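You operate a simulated robot arm through the tools that you are given. There is no shell and no other tool. Be economical: measure what you need, move in short steps, check, and stop when the job is done.

You run a simulated robot arm. Do the job below in one go: nothing can be reset, and whatever is moved stays where it is left.

Task
No light reaches the ruled plate: clear the rail, set the supply to 24 V, light the lamp.
Fine: stand the filter plate in the rack; leave the latch open and the supply on.

Only the result counts: the job must be done as asked and must still hold three seconds after the hand-in. Knocking over, shifting, dropping, spilling or breaking anything else fails it.

Robot
A 6-joint arm with a two-finger parallel gripper, fixed in place. Base frame: the origin is at the foot of the arm, x ahead of it, y to its left, z up; the work surface is at about z = 90.6. Lengths are in cm, angles in rad, forces in N, time in s.
With the tool pointing down near the work surface it reaches from about 24 to 62 cm from the base axis. Its first joint turns from -1.152 to 1.152 rad. Payload 2.7 kg.
The TCP is the grasp point between the finger pads, 2.3 cm short of the fingertips. In the tool frame z runs along the fingers and y along their closing line. Largest opening 9.4 cm; finger width 3.8, thickness 1; the body of the gripper, 5.4 by 9.6 cm, starts 3.9 cm behind the TCP.
Orientation is that of the tool frame in the base frame, as [roll, pitch, yaw] about the fixed x, y, z axes, in that order (R = Rz(yaw) Ry(pitch) Rx(roll)). With the fingers straight down and closing along the base's y, the tool's x points along the base's -x, its y along +y and its z along -z.

Tools
- The arm moves only by the tool send_rows. Its argument "moves" is text: rows parted by semicolons, each of 7 numbers parted by spaces: the shift along the tool's x, y, z in mm, then the turn, a rotation vector about the tool's x, y, z in degrees, then the opening in per cent of the stroke, from 0 (shut) to 100 (fully open). In form: tx ty tz ax ay az grip; .... A call has 1 to 12 rows; each row shifts and turns the commanded pose from where the row before left it, along the tool's axes as they then stand. Each row takes 0.2 s and may step no farther than 5 cm and 0.15 rad from the row before; otherwise, or with a gripper value out of range, the whole call is refused. A pose out of reach is approached as far as the arm can. The call stops where the force on the tool passes 60 N (or 10 N more than at its start, if that is more) or the arm is blocked; 0.2 s more then pass. The fingers move at their own pace (about 4.5 cm/s each) and stop on an object; they squeeze with about 43 N. The grip force told is the motor's: it shows also when the fingers shut on nothing. Time passes only in rows, and 0.2 s behind the last, so rows that do not move let the fingers close. The reply holds the time, the measured pose of the TCP, the force on the tool along the base axes, the opening and the grip force, in the units named above and with some noise, and new pictures: "views" is both (left out), scene, wrist or none.
- Cameras (640 x 400 px; columns grow to the right, rows downward): "scene" is fixed at [7.5, -43.5, 142.34]; the picture's right is [0.78, -0.63, 0.00], its down [-0.25, -0.31, -0.92] and it looks along [0.58, 0.71, -0.40] (base axes); focal length 226 px, centre (320, 200). "wrist" rides on the gripper at [8.6, 1.6, -7.5] in the tool frame; the picture's right is [-0.18, 0.98, 0.00], its down [-0.58, -0.11, -0.81] and it looks along [-0.79, -0.15, 0.59] (tool axes); focal length 243 px, centre (320, 200). There is no depth. A picture from a camera that has moved, and an enlarged one, comes with that camera's place and axes in the base frame and with its lens. The place of the scene camera against the robot may be out by one fixed shift of up to 1.2 cm in any direction.
- close_up(camera, box): a new picture of the part [left, top, right, bottom] of that camera's present view, enlarged. No time passes.
- sign_off(): hands the job in; it is judged then, once.

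Go step by step. Nothing tells you positions but the pictures and the camera data: compare them with the known pose of the tool, close in by small moves and look again before you grip or let go. The budget is 120 turns and 170 pictures, counting those below and the enlarged ones. Unless the task says otherwise, let go and move clear before handing in, and close with one line.

The tools are called as a command line: name --argument value ..., lists and objects as JSON in quotes. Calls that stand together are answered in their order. send_rows: Moves the arm, as the interface text tells. Its arguments: {"type":"object","properties":{"moves":{"type":"string"},"views":{"type":"string","enum":["both","scene","wrist","none"]}},"required":["moves"]} The other tools are called the same way: close_up (camera, box) takes an enlarged picture of a part of a camera's view; sign_off () hands the job in.

At the start:

```text
time: 0.0
ee_pos: [27.85, -9.12, 135.84]
ee_rot: [3.14, 0.001, -3.141]
contact_force: [0.5, -0.5, -0.2]
opening: 9.39
grasp_force: 0.1
```

scene: 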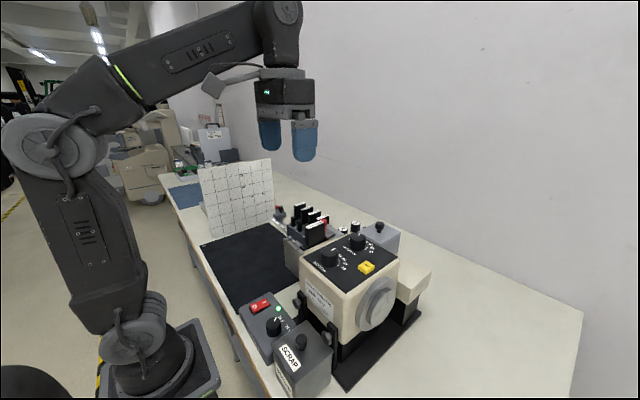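
wrist: 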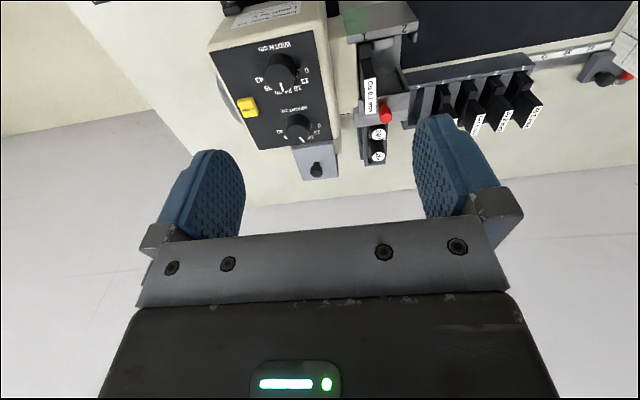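

I see a lamp housing with knobs and a yellow button, a supply box with a red switch, a rail with a filter, and a rack with plates. I'll enlarge these first.

close_up --camera "scene" --box '[230, 190, 430, 315]'

close_up --camera "scene" --box '[220, 280, 400, 400]'

close_up --camera "wrist" --box '[320, 0, 560, 170]'

close_up --camera "wrist" --box '[200, 0, 360, 190]'

```text
3.20 times, centred on (330, 252) of scene
camera zoom: at [7.5, -43.5, 142.34], right [0.78, -0.63, 0.0], down [-0.25, -0.31, -0.92], along [0.58, 0.71, -0.4], focal length 724 px, centre (288, 32)
```

zoom: 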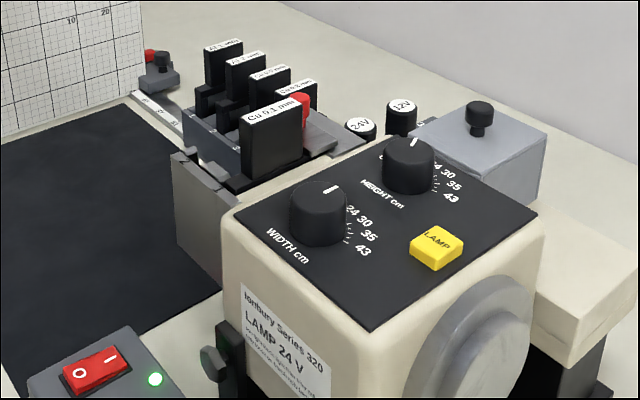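

```text
3.33 times, centred on (310, 340) of scene
camera zoom: at [7.5, -43.5, 142.34], right [0.78, -0.63, 0.0], down [-0.25, -0.31, -0.92], along [0.58, 0.71, -0.4], focal length 754 px, centre (353, -267)
```

zoom: 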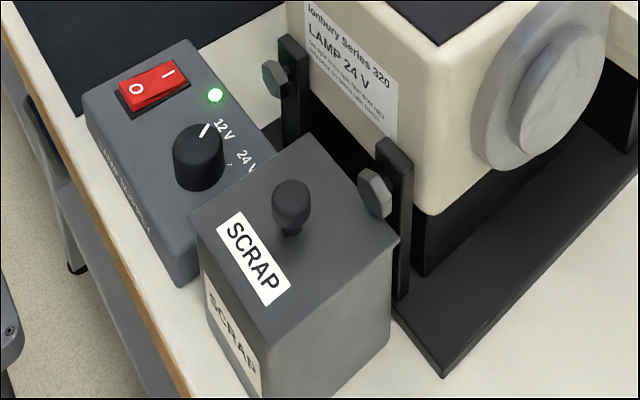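

```text
2.35 times, centred on (440, 85) of wrist
camera zoom: at [19.28, -7.53, 143.11], right [0.18, 0.98, 0.0], down [0.58, -0.11, 0.81], along [0.79, -0.15, -0.59], focal length 571 px, centre (38, 471)
```

zoom: 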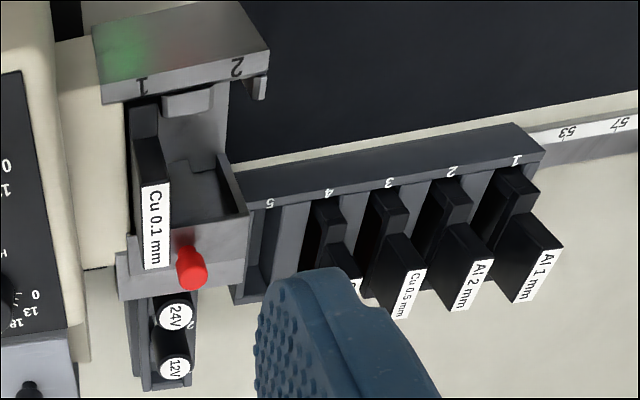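

```text
2.11 times, centred on (280, 95) of wrist
camera zoom: at [19.28, -7.53, 143.11], right [0.18, 0.98, 0.0], down [0.58, -0.11, 0.81], along [0.79, -0.15, -0.59], focal length 511 px, centre (404, 421)
```

zoom: 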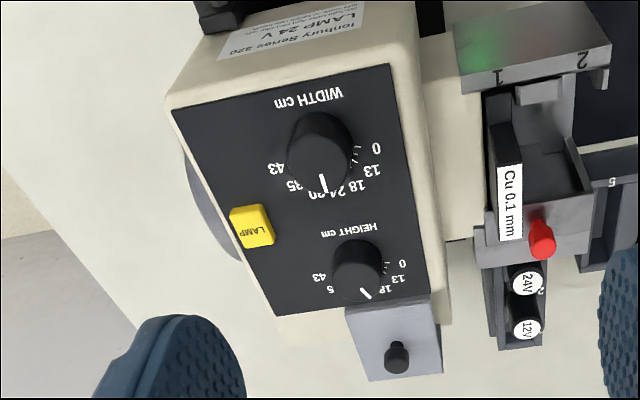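

The rail holds the Cu 0.1 plate in slot 1 (about x 37.6, y -4.4, top z 113), rack slot 5 looks empty, and the red knob seems to be the latch. I'll move closer with the wrist camera.

send_rows --moves "0 40 30 0 0 0 100; 0 40 30 0 0 0 100; 0 0 30 0 0 0 100; 0 0 0 0 0 0 100"

```text
time: 1.0
ee_pos: [27.86, -1.12, 126.74]
ee_rot: [3.139, 0.004, -3.142]
contact_force: [0.5, 0.9, 0.5]
opening: 9.42
grasp_force: 0.0
camera wrist: at [19.31, 0.56, 134.14], right [0.18, 0.98, 0.0], down [0.58, -0.11, 0.81], along [0.79, -0.15, -0.59], focal length 243 px, centre (320, 200)
```

scene: 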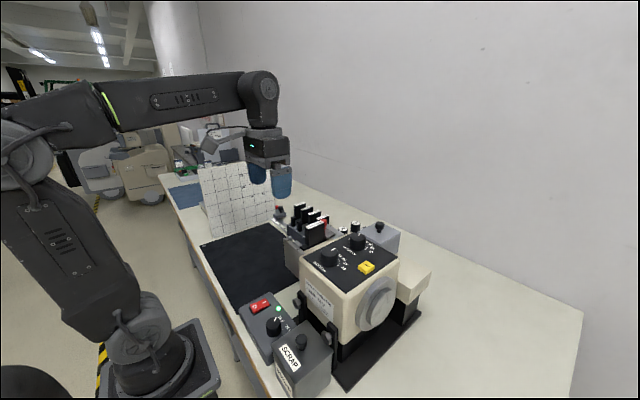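
wrist: 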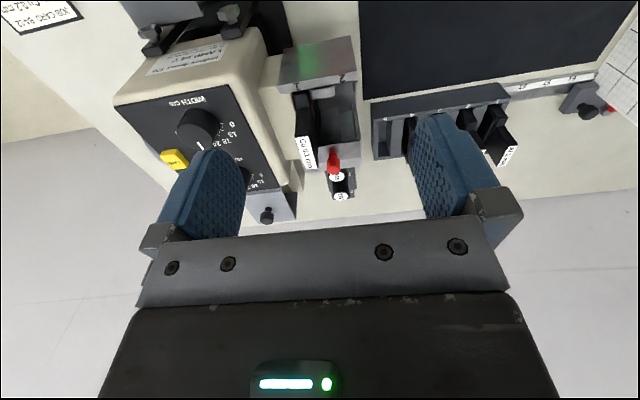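

A job card is visible; I'll read it and look into the rail and rack.

close_up --camera "wrist" --box '[0, 0, 120, 75]'

close_up --camera "wrist" --box '[250, 30, 410, 210]'

close_up --camera "wrist" --box '[350, 70, 550, 190]'

```text
5.33 times, centred on (60, 38) of wrist
camera zoom: at [19.31, 0.56, 134.14], right [0.18, 0.98, 0.0], down [0.58, -0.11, 0.81], along [0.79, -0.15, -0.59], focal length 1294 px, centre (1707, 1067)
```

zoom: 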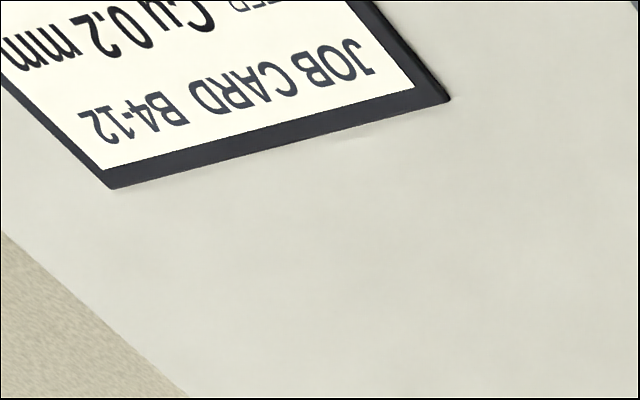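

```text
2.22 times, centred on (330, 120) of wrist
camera zoom: at [19.31, 0.56, 134.14], right [0.18, 0.98, 0.0], down [0.58, -0.11, 0.81], along [0.79, -0.15, -0.59], focal length 539 px, centre (298, 378)
```

zoom: 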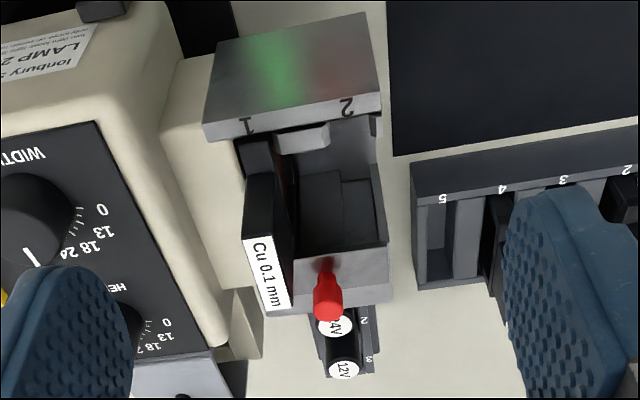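

```text
3.20 times, centred on (450, 130) of wrist
camera zoom: at [19.31, 0.56, 134.14], right [0.18, 0.98, 0.0], down [0.58, -0.11, 0.81], along [0.79, -0.15, -0.59], focal length 776 px, centre (-96, 424)
```

zoom: 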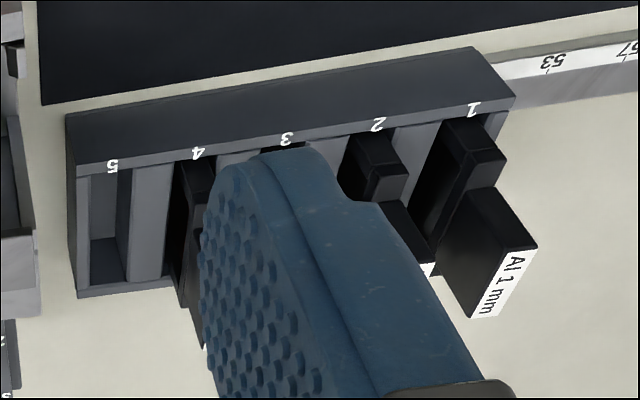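

close_up --camera "scene" --box '[275, 195, 365, 255]'

send_rows --moves "0 -40 0 0 0 0 100; 0 -40 0 0 0 0 100; -40 0 0 0 0 0 100; 0 0 0 0 0 0 100" --views "wrist"

```text
6.67 times, centred on (320, 225) of scene
camera zoom: at [7.5, -43.49, 142.34], right [0.78, -0.63, 0.0], down [-0.25, -0.31, -0.92], along [0.58, 0.71, -0.4], focal length 1507 px, centre (320, 33)
```

zoom: 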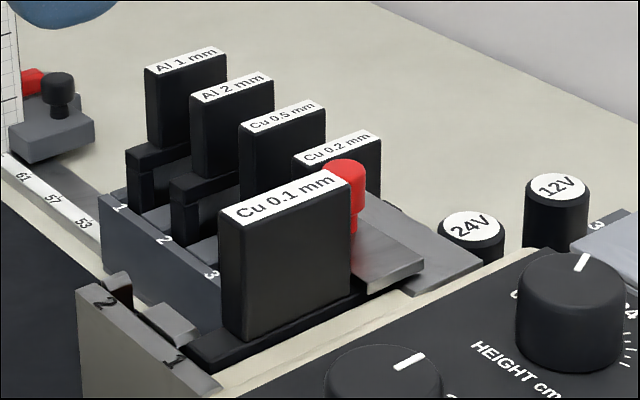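

```text
time: 2.0
ee_pos: [32.0, -9.16, 126.71]
ee_rot: [3.14, 0.004, -3.141]
contact_force: [-0.1, -1.2, 0.3]
opening: 9.4
grasp_force: 0.1
camera wrist: at [23.32, -7.56, 134.16], right [0.18, 0.98, 0.0], down [0.58, -0.11, 0.81], along [0.79, -0.15, -0.59], focal length 243 px, centre (320, 200)
```

wrist: 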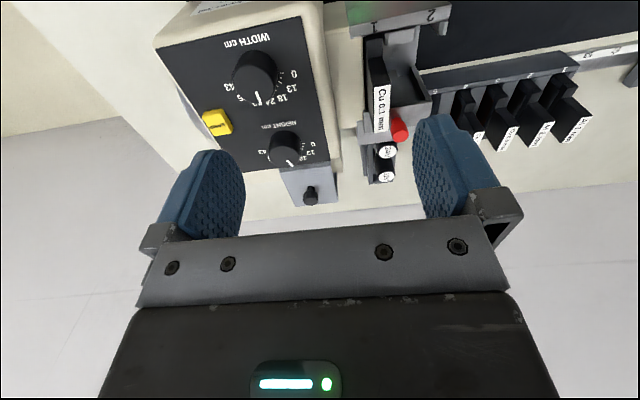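

The latch looks like a grey plate with a red post at the rail's far side, near (42.8, -2, 111). I'll look from right above it.

send_rows --moves "-40 0 0 0 0 0 100; -50 40 0 0 0 0 100; 0 20 30 0 0 0 100; 0 0 20 0 0 0 100; 0 0 0 0 0 0 100" --views "wrist"

close_up --camera "wrist" --box '[230, 0, 430, 125]'

```text
refused: row 2 steps farther than a row can; nothing moved
```

```text
3.20 times, centred on (330, 62) of wrist
camera zoom: at [23.32, -7.56, 134.16], right [0.18, 0.98, 0.0], down [0.58, -0.11, 0.81], along [0.79, -0.15, -0.59], focal length 776 px, centre (288, 640)
```

zoom: 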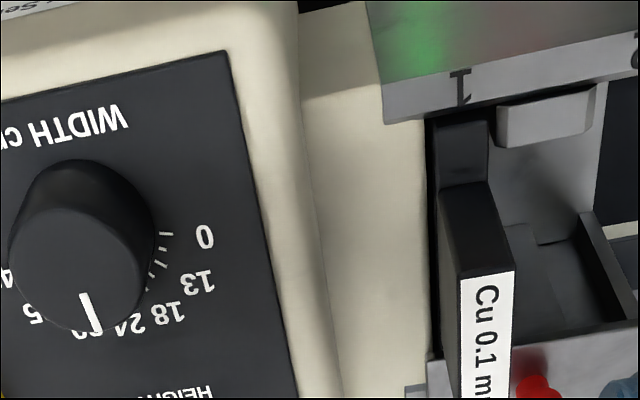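

The row was too long; I'll repeat it with shorter steps.

send_rows --moves "-40 0 0 0 0 0 100; -40 20 0 0 0 0 100; -20 40 0 0 0 0 100; 0 0 35 0 0 0 100; 0 0 20 0 0 0 100; 0 0 0 0 0 0 100" --views "both"

close_up --camera "wrist" --box '[220, 0, 440, 138]'

```text
time: 3.4
ee_pos: [41.87, -3.12, 121.33]
ee_rot: [3.141, 0.004, 3.14]
contact_force: [0.0, -0.6, -0.4]
opening: 9.39
grasp_force: 0.0
camera wrist: at [33.31, -1.56, 128.68], right [0.18, 0.98, 0.0], down [0.58, -0.11, 0.81], along [0.79, -0.15, -0.59], focal length 243 px, centre (320, 200)
```

scene: 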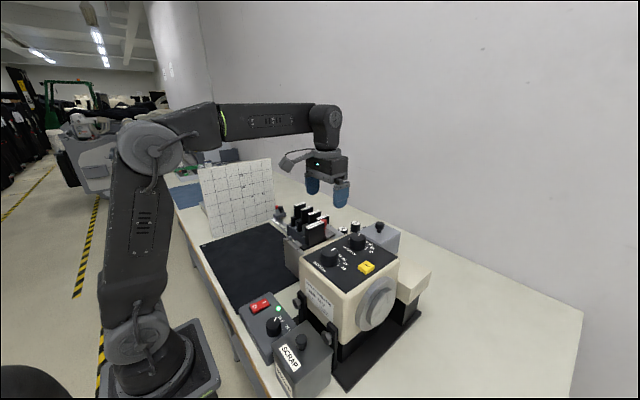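
wrist: 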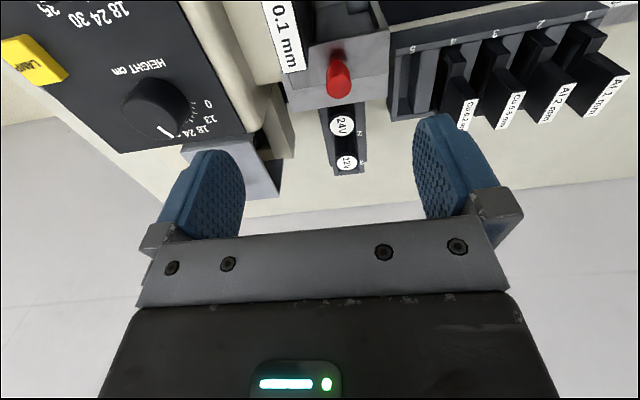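

```text
2.90 times, centred on (330, 69) of wrist
camera zoom: at [33.31, -1.56, 128.68], right [0.18, 0.98, 0.0], down [0.58, -0.11, 0.81], along [0.79, -0.15, -0.59], focal length 703 px, centre (291, 580)
```

zoom: 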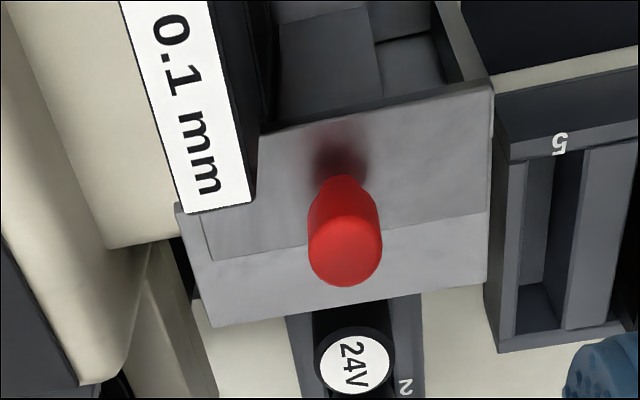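

The latch is a plate across both slots with a red post at about (42.5, -1.95), top near z 111.4. It should slide outward (+x), so I'll narrow the fingers and come down around the post, checking before I grip.

send_rows --moves "-11 12 0 0 0 0 43; 0 0 20 0 0 0 43; 0 0 30 0 0 0 43; 0 0 20 0 0 0 43; 0 0 0 0 0 0 43" --views "both"

close_up --camera "scene" --box '[275, 175, 395, 255]'

close_up --camera "wrist" --box '[220, 0, 440, 138]'

```text
time: 4.6
ee_pos: [43.07, -1.94, 114.27]
ee_rot: [3.139, 0.003, 3.141]
contact_force: [0.2, -0.7, 1.0]
opening: 4.07
grasp_force: 0.2
camera wrist: at [34.43, -0.31, 121.65], right [0.18, 0.98, 0.0], down [0.58, -0.11, 0.81], along [0.79, -0.15, -0.59], focal length 243 px, centre (320, 200)
```

scene: 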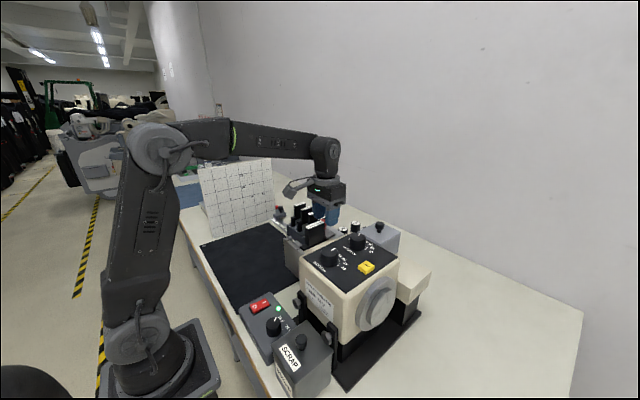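
wrist: 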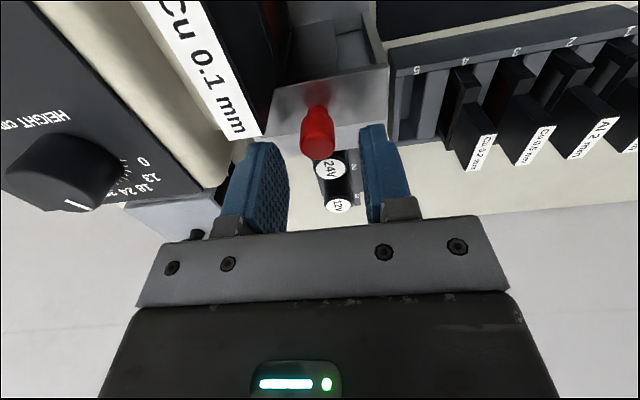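

```text
5.00 times, centred on (335, 215) of scene
camera zoom: at [7.5, -43.5, 142.34], right [0.78, -0.63, 0.0], down [-0.25, -0.31, -0.92], along [0.58, 0.71, -0.4], focal length 1130 px, centre (245, 125)
```

zoom: 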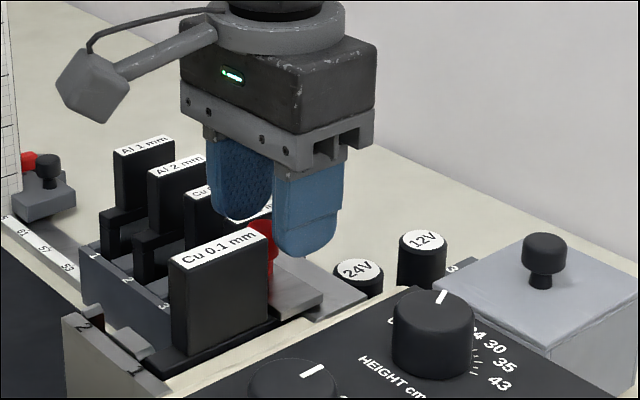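

```text
2.90 times, centred on (330, 69) of wrist
camera zoom: at [34.43, -0.31, 121.65], right [0.18, 0.98, 0.0], down [0.58, -0.11, 0.81], along [0.79, -0.15, -0.59], focal length 703 px, centre (291, 580)
```

zoom: 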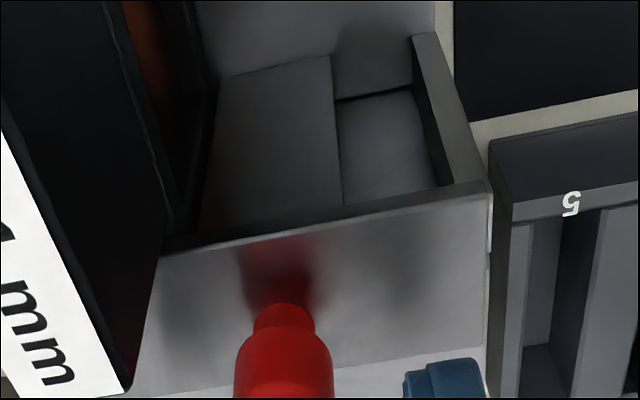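

The fingers straddle the red post cleanly. I'll lower to the post and close.

send_rows --moves "0 0 15 0 0 0 43; 0 0 10 0 0 0 43; 0 0 0 0 0 0 0; 0 0 0 0 0 0 0; 0 0 0 0 0 0 0; 0 0 0 0 0 0 0" --views "wrist"

close_up --camera "scene" --box '[275, 175, 395, 255]'

```text
time: 6.0
ee_pos: [42.98, -1.83, 112.13]
ee_rot: [3.14, 0.013, -3.141]
contact_force: [-1.2, -0.1, 36.9]
opening: 1.69
grasp_force: 45.4
camera wrist: at [34.38, -0.29, 119.46], right [0.18, 0.98, 0.0], down [0.57, -0.11, 0.81], along [0.8, -0.15, -0.58], focal length 243 px, centre (320, 200)
```

wrist: 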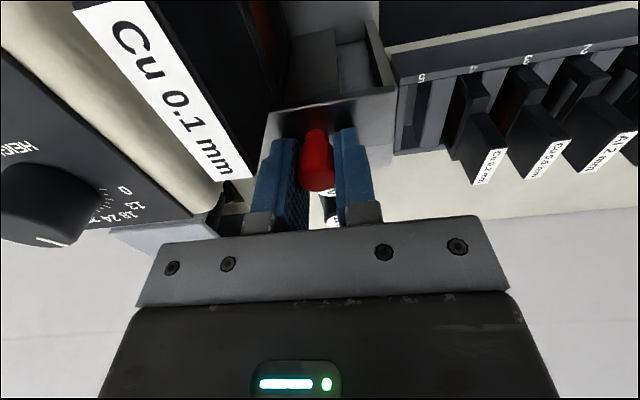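

```text
5.00 times, centred on (335, 215) of scene
camera zoom: at [7.45, -43.49, 142.34], right [0.78, -0.63, 0.0], down [-0.25, -0.31, -0.92], along [0.58, 0.71, -0.4], focal length 1130 px, centre (245, 125)
```

zoom: 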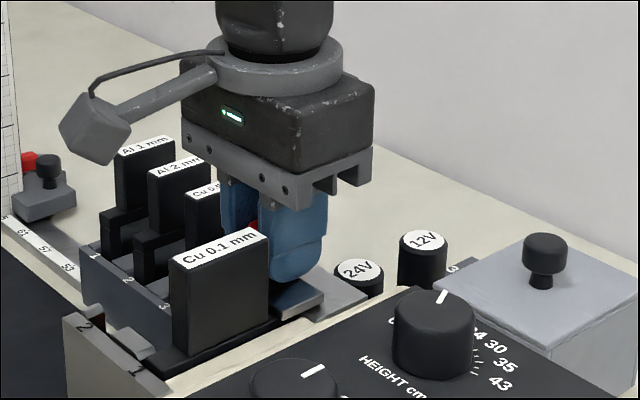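

The tips touch the plate (37 N upward). I'll ease up a bit and then pull outward along +x.

send_rows --moves "0 0 -6 0 0 0 0; 0 0 0 0 0 0 0; -5 0 0 0 0 0 0; -5 0 0 0 0 0 0; 0 0 0 0 0 0 0" --views "wrist"

close_up --camera "scene" --box '[275, 175, 395, 255]'

```text
time: 7.2
ee_pos: [43.9, -1.89, 112.2]
ee_rot: [3.139, -0.006, 3.141]
contact_force: [-0.1, 0.3, -18.1]
opening: 1.7
grasp_force: 45.4
camera wrist: at [35.43, -0.3, 119.6], right [0.18, 0.98, 0.0], down [0.59, -0.11, 0.8], along [0.79, -0.15, -0.6], focal length 243 px, centre (320, 200)
```

wrist: 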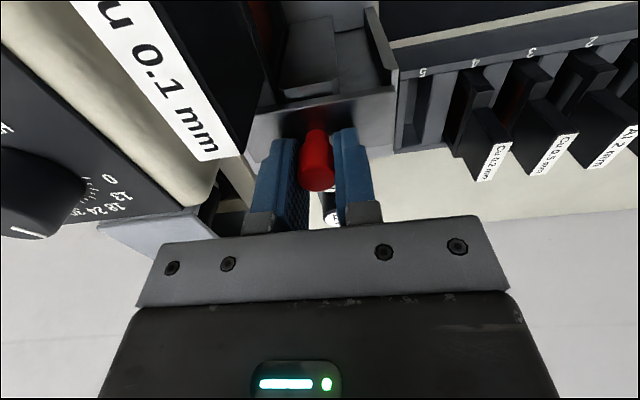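

```text
5.00 times, centred on (335, 215) of scene
camera zoom: at [7.53, -43.49, 142.34], right [0.78, -0.63, 0.0], down [-0.25, -0.31, -0.92], along [0.58, 0.71, -0.4], focal length 1130 px, centre (245, 125)
```

zoom: 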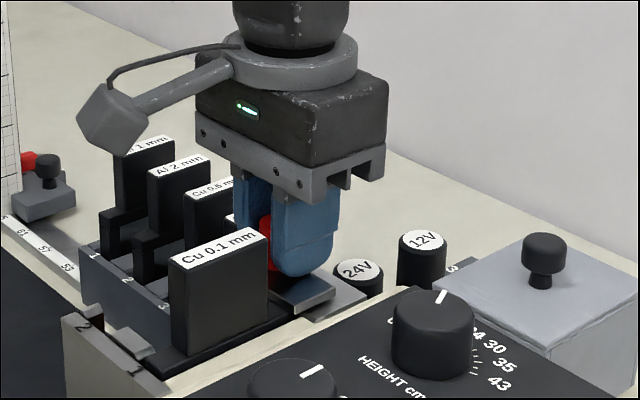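

The plate slides outward freely. I'll lower by 3 mm to take off the pull and keep going to its stop.

send_rows --moves "-4 0 3 0 0 0 0; -4 0 0 0 0 0 0; -4 0 0 0 0 0 0; 0 0 0 0 0 0 0" --views "wrist"

close_up --camera "scene" --box '[275, 175, 395, 255]'

```text
time: 8.2
ee_pos: [44.88, -1.92, 112.3]
ee_rot: [3.141, -0.004, -3.14]
contact_force: [-34.7, 3.6, 3.0]
opening: 1.7
grasp_force: 45.0
camera wrist: at [36.42, -0.29, 119.61], right [0.18, 0.98, 0.0], down [0.58, -0.11, 0.8], along [0.79, -0.15, -0.6], focal length 243 px, centre (320, 200)
```

wrist: 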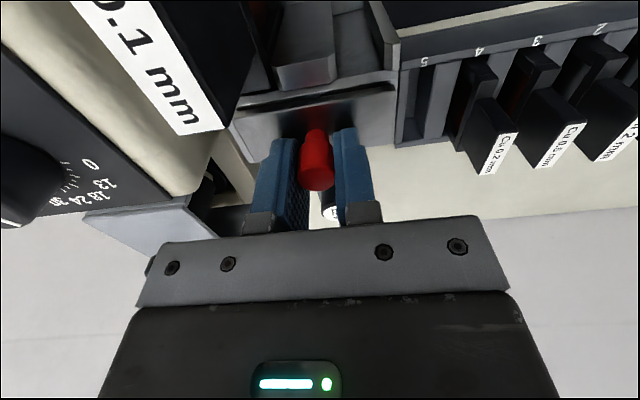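

```text
5.00 times, centred on (335, 215) of scene
camera zoom: at [7.38, -43.48, 142.35], right [0.78, -0.63, 0.0], down [-0.25, -0.31, -0.92], along [0.58, 0.71, -0.4], focal length 1130 px, centre (245, 125)
```

zoom: 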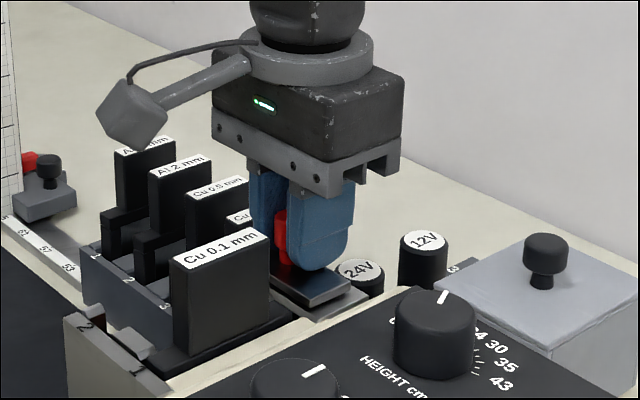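

The latch reached its stop (35 N back-force), so it is open. I'll let go, lift, and move above the filter.

send_rows --moves "3 0 0 0 0 0 0; 0 0 0 0 0 0 43; 0 0 0 0 0 0 43; 0 0 -30 0 0 0 43; 0 0 -50 0 0 0 43; 30 0 0 0 0 0 43; 40 -25 0 0 0 0 60; 0 0 0 0 0 0 60" --views "both"

close_up --camera "wrist" --box '[220, 0, 440, 138]'

close_up --camera "scene" --box '[275, 175, 395, 255]'

```text
time: 10.0
ee_pos: [38.01, -4.42, 120.06]
ee_rot: [3.14, 0.002, 3.142]
contact_force: [-0.7, 0.1, -0.9]
opening: 5.64
grasp_force: 0.1
camera wrist: at [29.41, -2.83, 127.39], right [0.18, 0.98, 0.0], down [0.58, -0.11, 0.81], along [0.79, -0.15, -0.59], focal length 243 px, centre (320, 200)
```

scene: 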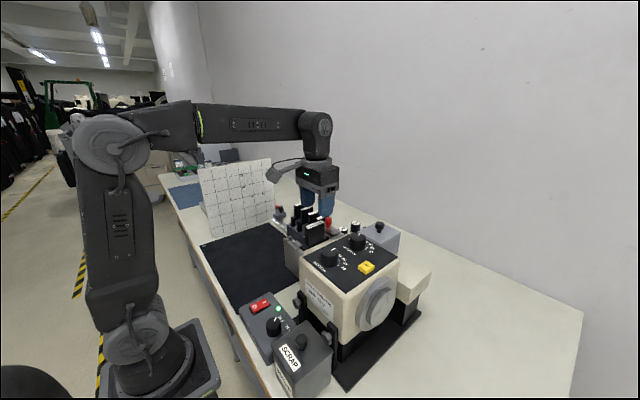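
wrist: 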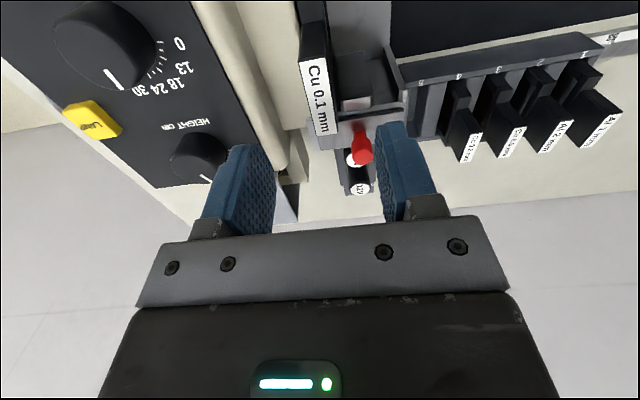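

```text
2.90 times, centred on (330, 69) of wrist
camera zoom: at [29.41, -2.83, 127.39], right [0.18, 0.98, 0.0], down [0.58, -0.11, 0.81], along [0.79, -0.15, -0.59], focal length 703 px, centre (291, 580)
```

zoom: 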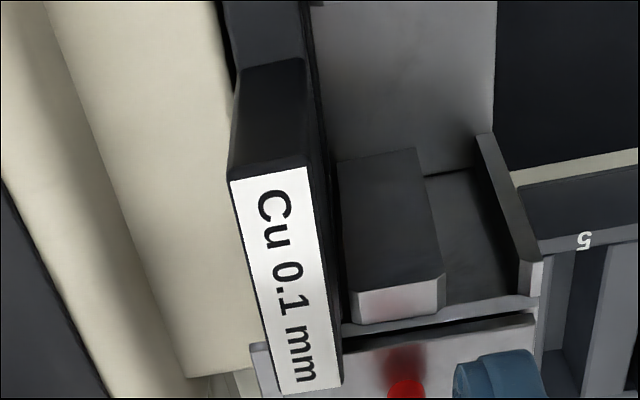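

```text
5.00 times, centred on (335, 215) of scene
camera zoom: at [7.5, -43.5, 142.34], right [0.78, -0.63, 0.0], down [-0.25, -0.31, -0.92], along [0.58, 0.71, -0.4], focal length 1130 px, centre (245, 125)
```

zoom: 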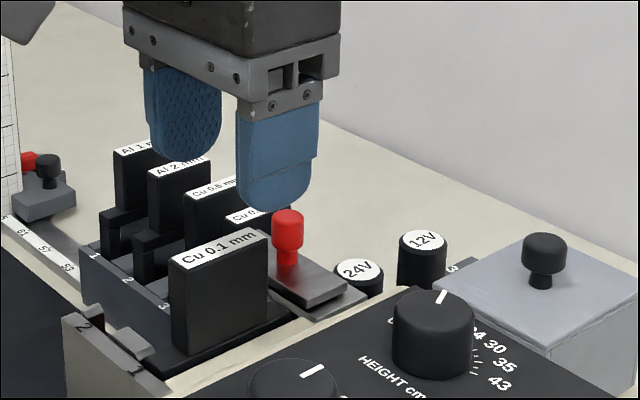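

The latch is open and the handle is at x 35.3–40.4, y -5.15 to -3.67, top near z 113.4. I'll narrow the fingers and descend around it.

send_rows --moves "0 0 0 0 0 0 38; 0 0 0 0 0 0 38; 0 0 25 0 0 0 38; 0 0 25 0 0 0 38; 0 0 20 0 0 0 38; 0 0 10 0 0 0 38; 0 0 0 0 0 0 38" --views "both"

close_up --camera "scene" --box '[255, 175, 375, 255]'

```text
time: 11.6
ee_pos: [38.04, -4.3, 112.01]
ee_rot: [3.141, 0.003, 3.14]
contact_force: [-0.6, -0.3, 0.0]
opening: 3.57
grasp_force: 0.1
camera wrist: at [29.4, -2.8, 119.39], right [0.18, 0.98, 0.0], down [0.58, -0.11, 0.81], along [0.79, -0.15, -0.59], focal length 243 px, centre (320, 200)
```

scene: 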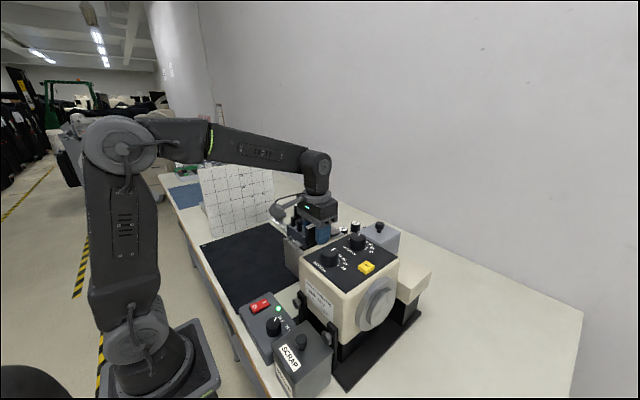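
wrist: 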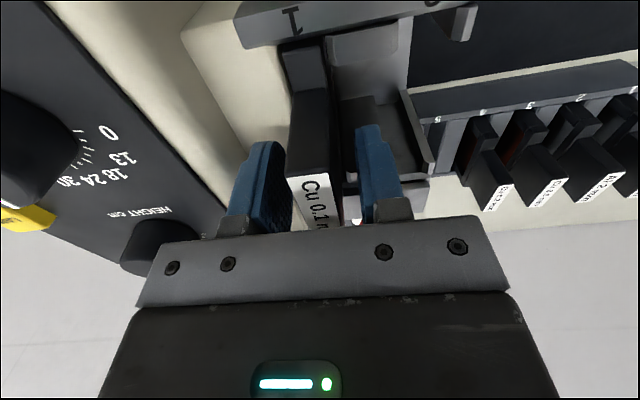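

```text
5.00 times, centred on (315, 215) of scene
camera zoom: at [7.5, -43.5, 142.34], right [0.78, -0.63, 0.0], down [-0.25, -0.31, -0.92], along [0.58, 0.71, -0.4], focal length 1130 px, centre (345, 125)
```

zoom: 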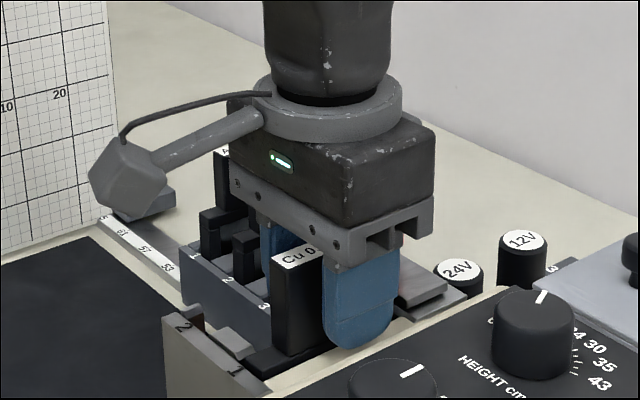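

The handle is between the fingers. Closing on it.

send_rows --moves "0 0 0 0 0 0 0; 0 0 0 0 0 0 0; 0 0 0 0 0 0 0; 0 0 0 0 0 0 0" --views "wrist"

```text
time: 12.6
ee_pos: [38.03, -4.38, 112.04]
ee_rot: [3.141, 0.003, 3.142]
contact_force: [0.5, 0.2, -0.6]
opening: 1.58
grasp_force: 43.9
camera wrist: at [29.4, -2.8, 119.41], right [0.18, 0.98, 0.0], down [0.58, -0.11, 0.81], along [0.79, -0.15, -0.59], focal length 243 px, centre (320, 200)
```

wrist: 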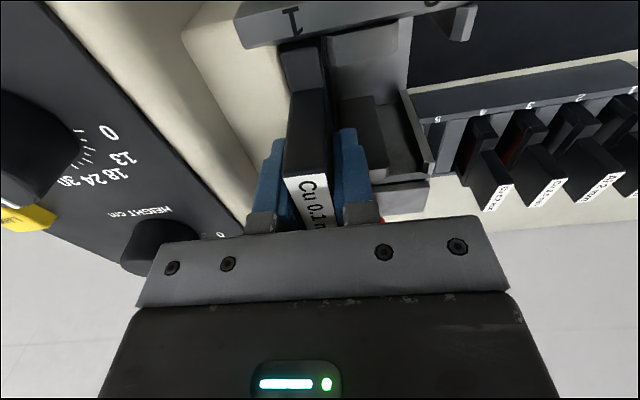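

Gripped at 1.58 cm. Lifting straight up, gently first.

send_rows --moves "0 0 -5 0 0 0 0; 0 0 -10 0 0 0 0; 0 0 -15 0 0 0 0; 0 0 0 0 0 0 0" --views "none"

send_rows --moves "0 0 -20 0 0 0 0; 0 0 -30 0 0 0 0; 0 0 -30 0 0 0 0; 0 0 -30 0 0 0 0; 0 0 0 0 0 0 0" --views "both"

close_up --camera "scene" --box '[235, 135, 385, 255]'

```text
time: 13.6
ee_pos: [37.97, -4.33, 115.04]
ee_rot: [3.139, 0.001, -3.14]
contact_force: [-1.0, 0.6, -1.0]
opening: 1.54
grasp_force: 42.6
```

```text
time: 14.8
ee_pos: [37.93, -4.54, 126.2]
ee_rot: [3.14, 0.002, 3.141]
contact_force: [0.8, 0.2, -1.7]
opening: 1.58
grasp_force: 43.3
camera wrist: at [29.31, -2.88, 133.54], right [0.18, 0.98, 0.0], down [0.58, -0.11, 0.81], along [0.79, -0.15, -0.59], focal length 243 px, centre (320, 200)
```

scene: 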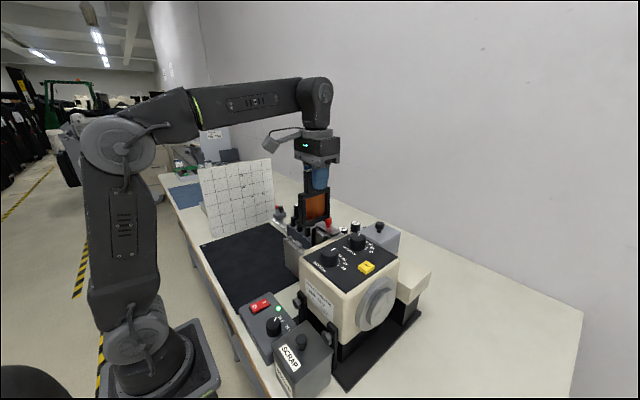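
wrist: 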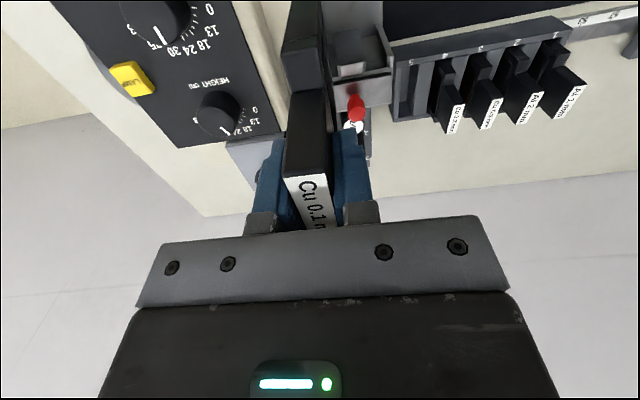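

```text
3.33 times, centred on (310, 195) of scene
camera zoom: at [7.5, -43.5, 142.34], right [0.78, -0.63, 0.0], down [-0.25, -0.31, -0.92], along [0.58, 0.71, -0.4], focal length 754 px, centre (353, 217)
```

zoom: 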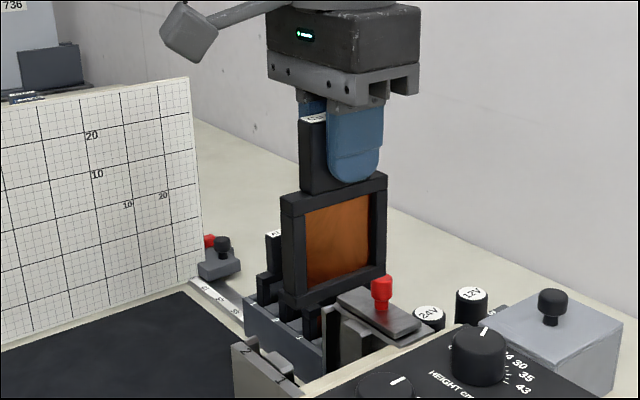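

The plate is out cleanly: a frame about 8 cm wide below the handle. Now I'll measure rack slot 5.

close_up --camera "wrist" --box '[370, 10, 590, 145]'

```text
2.91 times, centred on (480, 78) of wrist
camera zoom: at [29.31, -2.88, 133.54], right [0.18, 0.98, 0.0], down [0.58, -0.11, 0.81], along [0.79, -0.15, -0.59], focal length 706 px, centre (-146, 556)
```

zoom: 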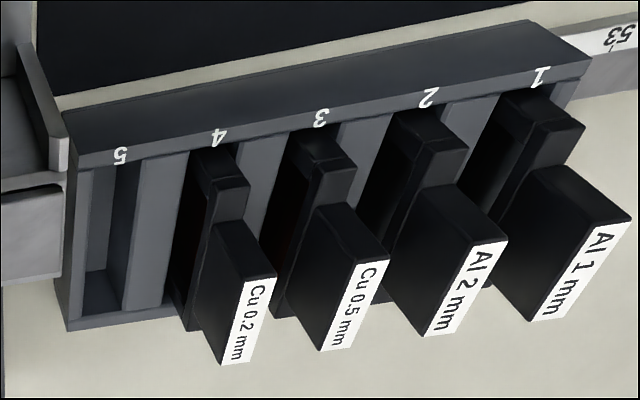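

Triangulating the rack labels gives slots 4.75 cm apart along y, label centre x≈52.8, z≈104.6, which puts slot 5 near y≈6.9. I'll take a nearer view from the side to refine it.

send_rows --moves "-35 0 0 0 0 0 0; -35 25 0 0 0 0 0; 0 25 0 0 0 0 0; 0 0 0 0 0 0 0" --views "wrist"

close_up --camera "wrist" --box '[350, 0, 510, 100]'

```text
time: 15.8
ee_pos: [45.09, 0.54, 126.06]
ee_rot: [3.14, 0.002, -3.142]
contact_force: [0.7, 0.3, -0.6]
opening: 1.53
grasp_force: 42.5
camera wrist: at [36.42, 2.17, 133.44], right [0.18, 0.98, 0.0], down [0.58, -0.11, 0.81], along [0.79, -0.15, -0.59], focal length 243 px, centre (320, 200)
```

wrist: 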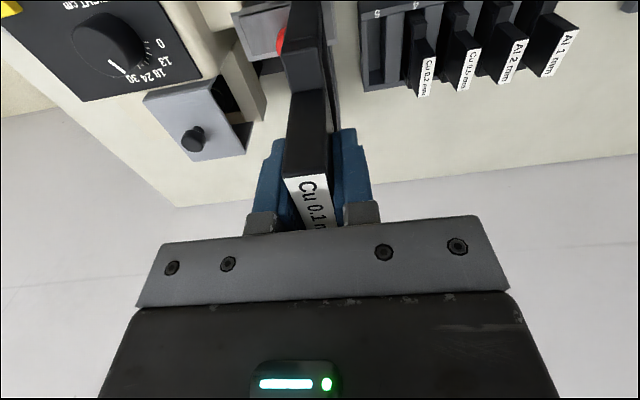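

```text
4.00 times, centred on (430, 50) of wrist
camera zoom: at [36.42, 2.17, 133.44], right [0.18, 0.98, 0.0], down [0.58, -0.11, 0.81], along [0.79, -0.15, -0.59], focal length 970 px, centre (-120, 800)
```

zoom: 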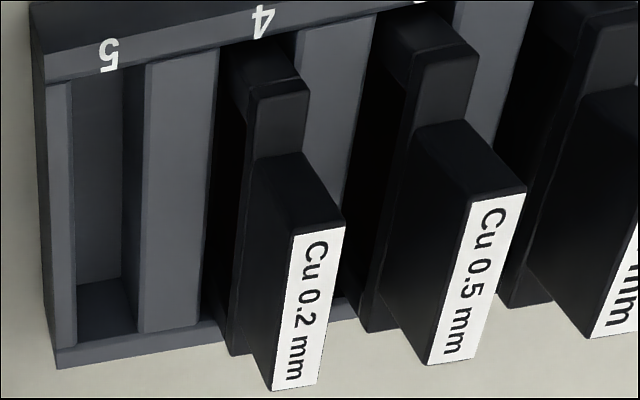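

The depth is still uncertain, so I'll take another view from further out for parallax.

send_rows --moves "-45 0 0 0 0 0 0; -35 0 0 0 0 0 0; 0 0 0 0 0 0 0" --views "wrist"

close_up --camera "wrist" --box '[350, 0, 510, 100]'

close_up --camera "scene" --box '[235, 135, 385, 255]'

```text
time: 16.6
ee_pos: [52.18, 0.5, 125.23]
ee_rot: [3.138, 0.004, -3.141]
contact_force: [0.1, -0.4, -0.9]
opening: 1.57
grasp_force: 42.7
out of reach, approached as far as the arm can: row 2
camera wrist: at [43.5, 2.16, 132.67], right [0.18, 0.98, 0.0], down [0.58, -0.11, 0.81], along [0.79, -0.15, -0.59], focal length 243 px, centre (320, 200)
```

wrist: 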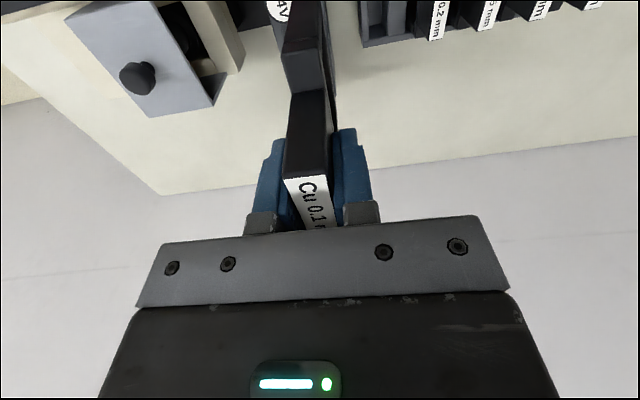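

```text
4.00 times, centred on (430, 50) of wrist
camera zoom: at [43.5, 2.16, 132.67], right [0.18, 0.98, 0.0], down [0.58, -0.11, 0.81], along [0.79, -0.15, -0.59], focal length 970 px, centre (-120, 800)
```

zoom: 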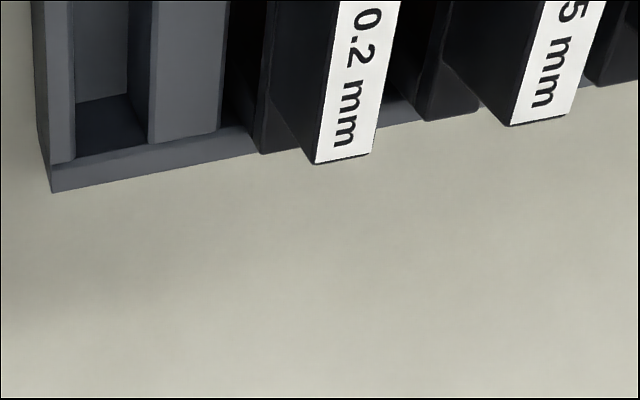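

```text
3.33 times, centred on (310, 195) of scene
camera zoom: at [7.5, -43.5, 142.34], right [0.78, -0.63, 0.0], down [-0.25, -0.31, -0.92], along [0.58, 0.71, -0.4], focal length 754 px, centre (353, 217)
```

zoom: 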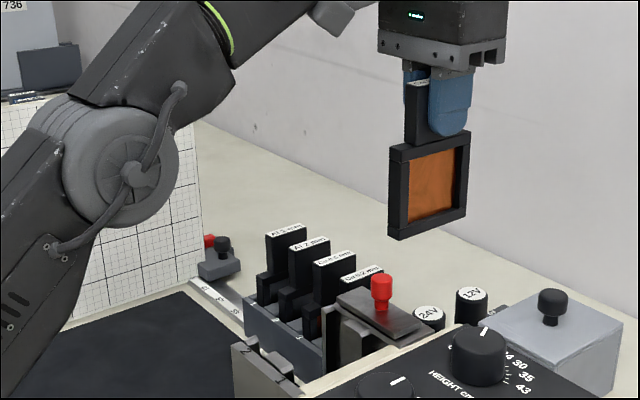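

Parallax now gives slot 4's label at (53.65, 12.27, z 103.4) and slot 5 centred near y 7.35. The reach is limited this high, so I'll back in, move over and come partly down before aligning.

send_rows --moves "25 30 0 0 0 0 0; 0 38 0 0 0 0 0; 0 0 30 0 0 0 0; 0 0 20 0 0 0 0; 0 0 0 0 0 0 0" --views "both"

close_up --camera "scene" --box '[235, 135, 385, 255]'

```text
time: 17.8
ee_pos: [49.54, 7.39, 120.4]
ee_rot: [3.141, 0.003, -3.141]
contact_force: [0.6, -0.3, -0.6]
opening: 1.55
grasp_force: 42.8
camera wrist: at [40.97, 9.01, 127.74], right [0.18, 0.98, 0.0], down [0.58, -0.11, 0.81], along [0.79, -0.15, -0.59], focal length 243 px, centre (320, 200)
```

scene: 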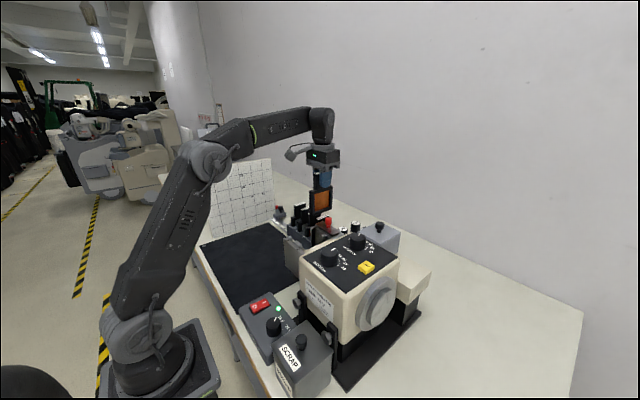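
wrist: 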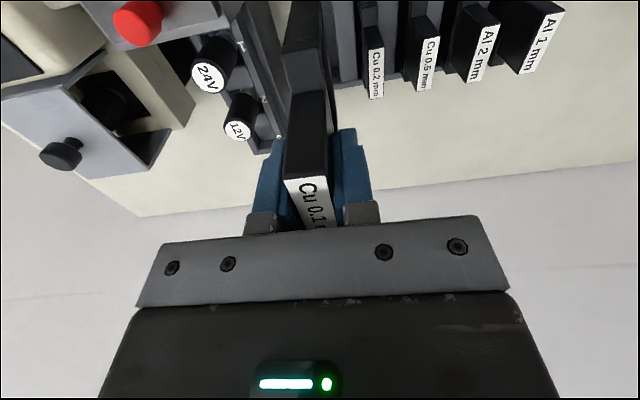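

```text
3.33 times, centred on (310, 195) of scene
camera zoom: at [7.5, -43.49, 142.34], right [0.78, -0.63, 0.0], down [-0.25, -0.31, -0.92], along [0.58, 0.71, -0.4], focal length 754 px, centre (353, 217)
```

zoom: 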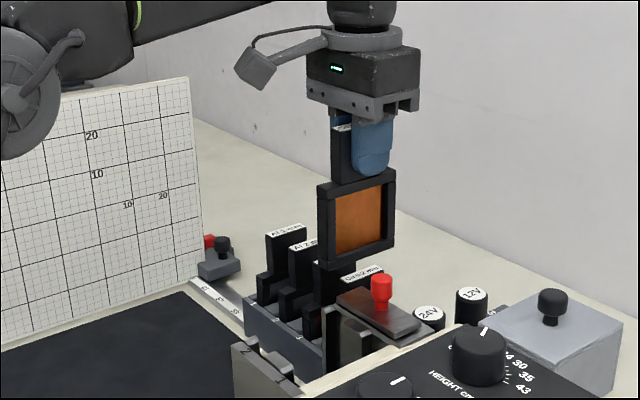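

close_up --camera "wrist" --box '[300, 0, 460, 110]'

```text
3.64 times, centred on (380, 55) of wrist
camera zoom: at [40.97, 9.01, 127.74], right [0.18, 0.98, 0.0], down [0.58, -0.11, 0.81], along [0.79, -0.15, -0.59], focal length 882 px, centre (102, 727)
```

zoom: 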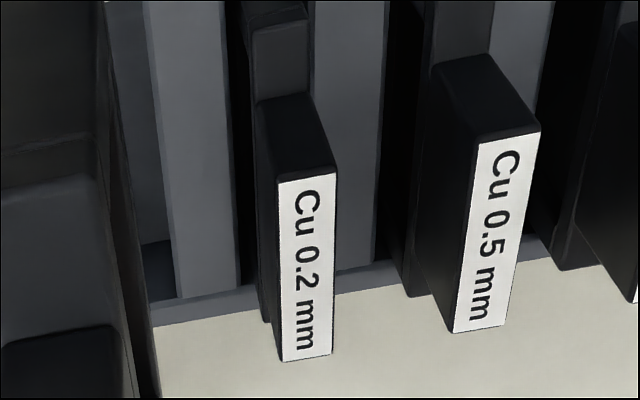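

The slot 5 centre checks out at y≈7.3 and the label target at x≈53.6. I'll move over it and lower to just above the rack.

send_rows --moves "0 0 20 0 0 0 0; -21 0 10 0 0 0 0; -20 0 0 0 0 0 0; 0 0 0 0 0 0 0" --views "wrist"

close_up --camera "scene" --box '[265, 165, 385, 255]'

```text
time: 18.8
ee_pos: [53.72, 7.42, 117.28]
ee_rot: [3.141, 0.001, -3.142]
contact_force: [-0.4, 0.4, -1.5]
opening: 1.56
grasp_force: 43.3
camera wrist: at [45.14, 8.97, 124.66], right [0.18, 0.98, 0.0], down [0.58, -0.11, 0.81], along [0.79, -0.15, -0.59], focal length 243 px, centre (320, 200)
```

wrist: 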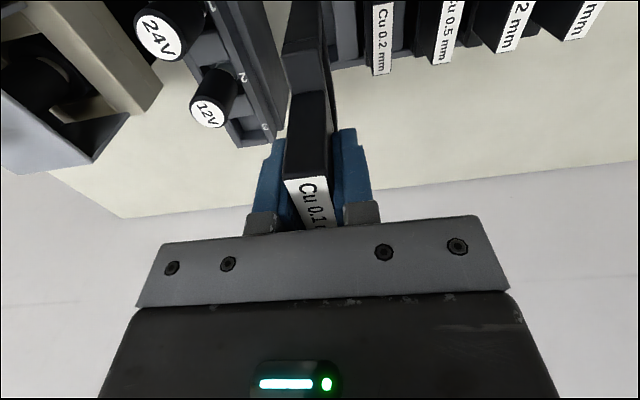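

```text
4.44 times, centred on (325, 210) of scene
camera zoom: at [7.5, -43.5, 142.34], right [0.78, -0.63, 0.0], down [-0.25, -0.31, -0.92], along [0.58, 0.71, -0.4], focal length 1005 px, centre (298, 156)
```

zoom: 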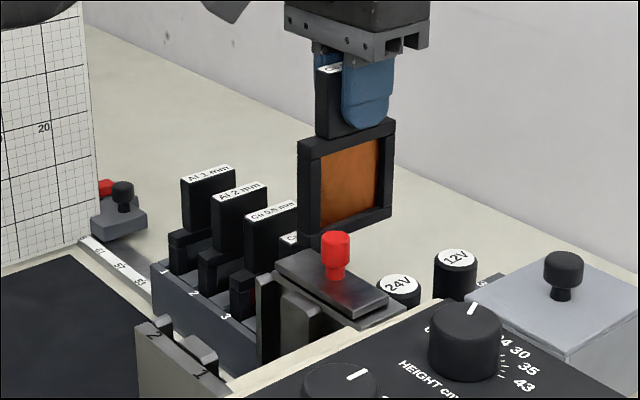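

send_rows --moves "0 -0.7 30 0 0 0 0; 0 0 30 0 0 0 0; 0 0 25 0 0 0 0; 0 0 0 0 0 0 0" --views "wrist"

close_up --camera "scene" --box '[265, 165, 385, 255]'

close_up --camera "wrist" --box '[260, 0, 420, 100]'

```text
time: 19.8
ee_pos: [53.63, 7.43, 108.75]
ee_rot: [3.139, 0.001, 3.141]
contact_force: [0.0, -0.5, -1.4]
opening: 1.58
grasp_force: 43.1
camera wrist: at [45.07, 9.0, 116.1], right [0.18, 0.98, 0.0], down [0.58, -0.11, 0.81], along [0.79, -0.15, -0.59], focal length 243 px, centre (320, 200)
```

wrist: 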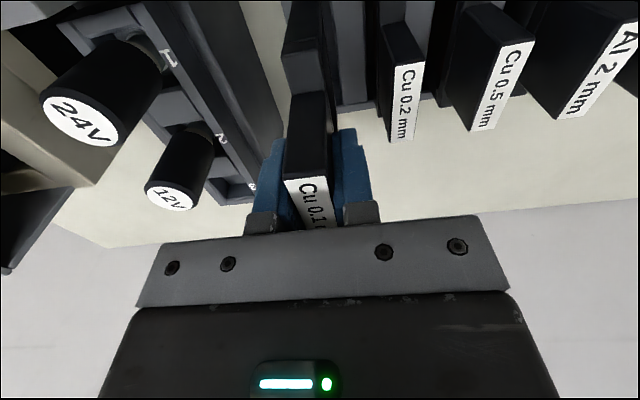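

```text
4.44 times, centred on (325, 210) of scene
camera zoom: at [7.5, -43.5, 142.34], right [0.78, -0.63, 0.0], down [-0.25, -0.31, -0.92], along [0.58, 0.71, -0.4], focal length 1005 px, centre (298, 156)
```

zoom: 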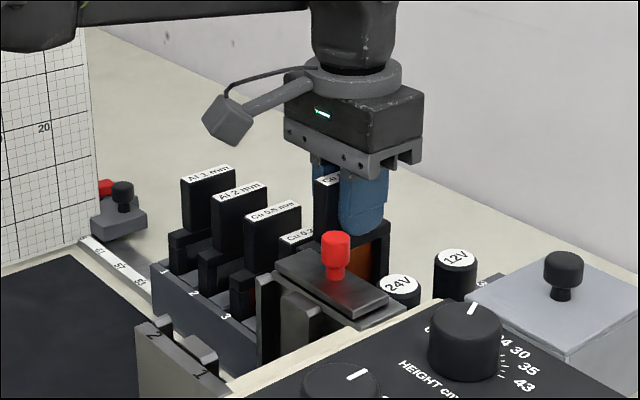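

```text
4.00 times, centred on (340, 50) of wrist
camera zoom: at [45.07, 9.0, 116.1], right [0.18, 0.98, 0.0], down [0.58, -0.11, 0.81], along [0.79, -0.15, -0.59], focal length 970 px, centre (240, 800)
```

zoom: 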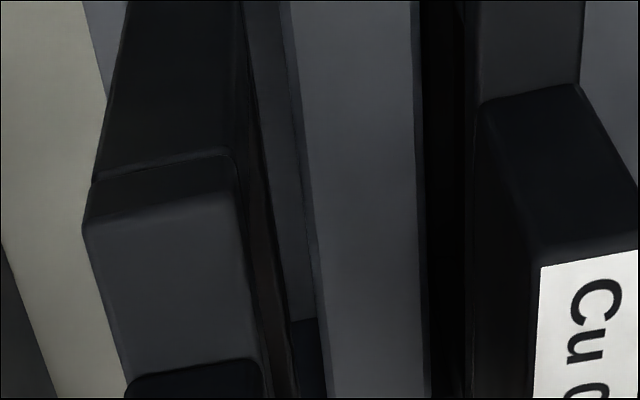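

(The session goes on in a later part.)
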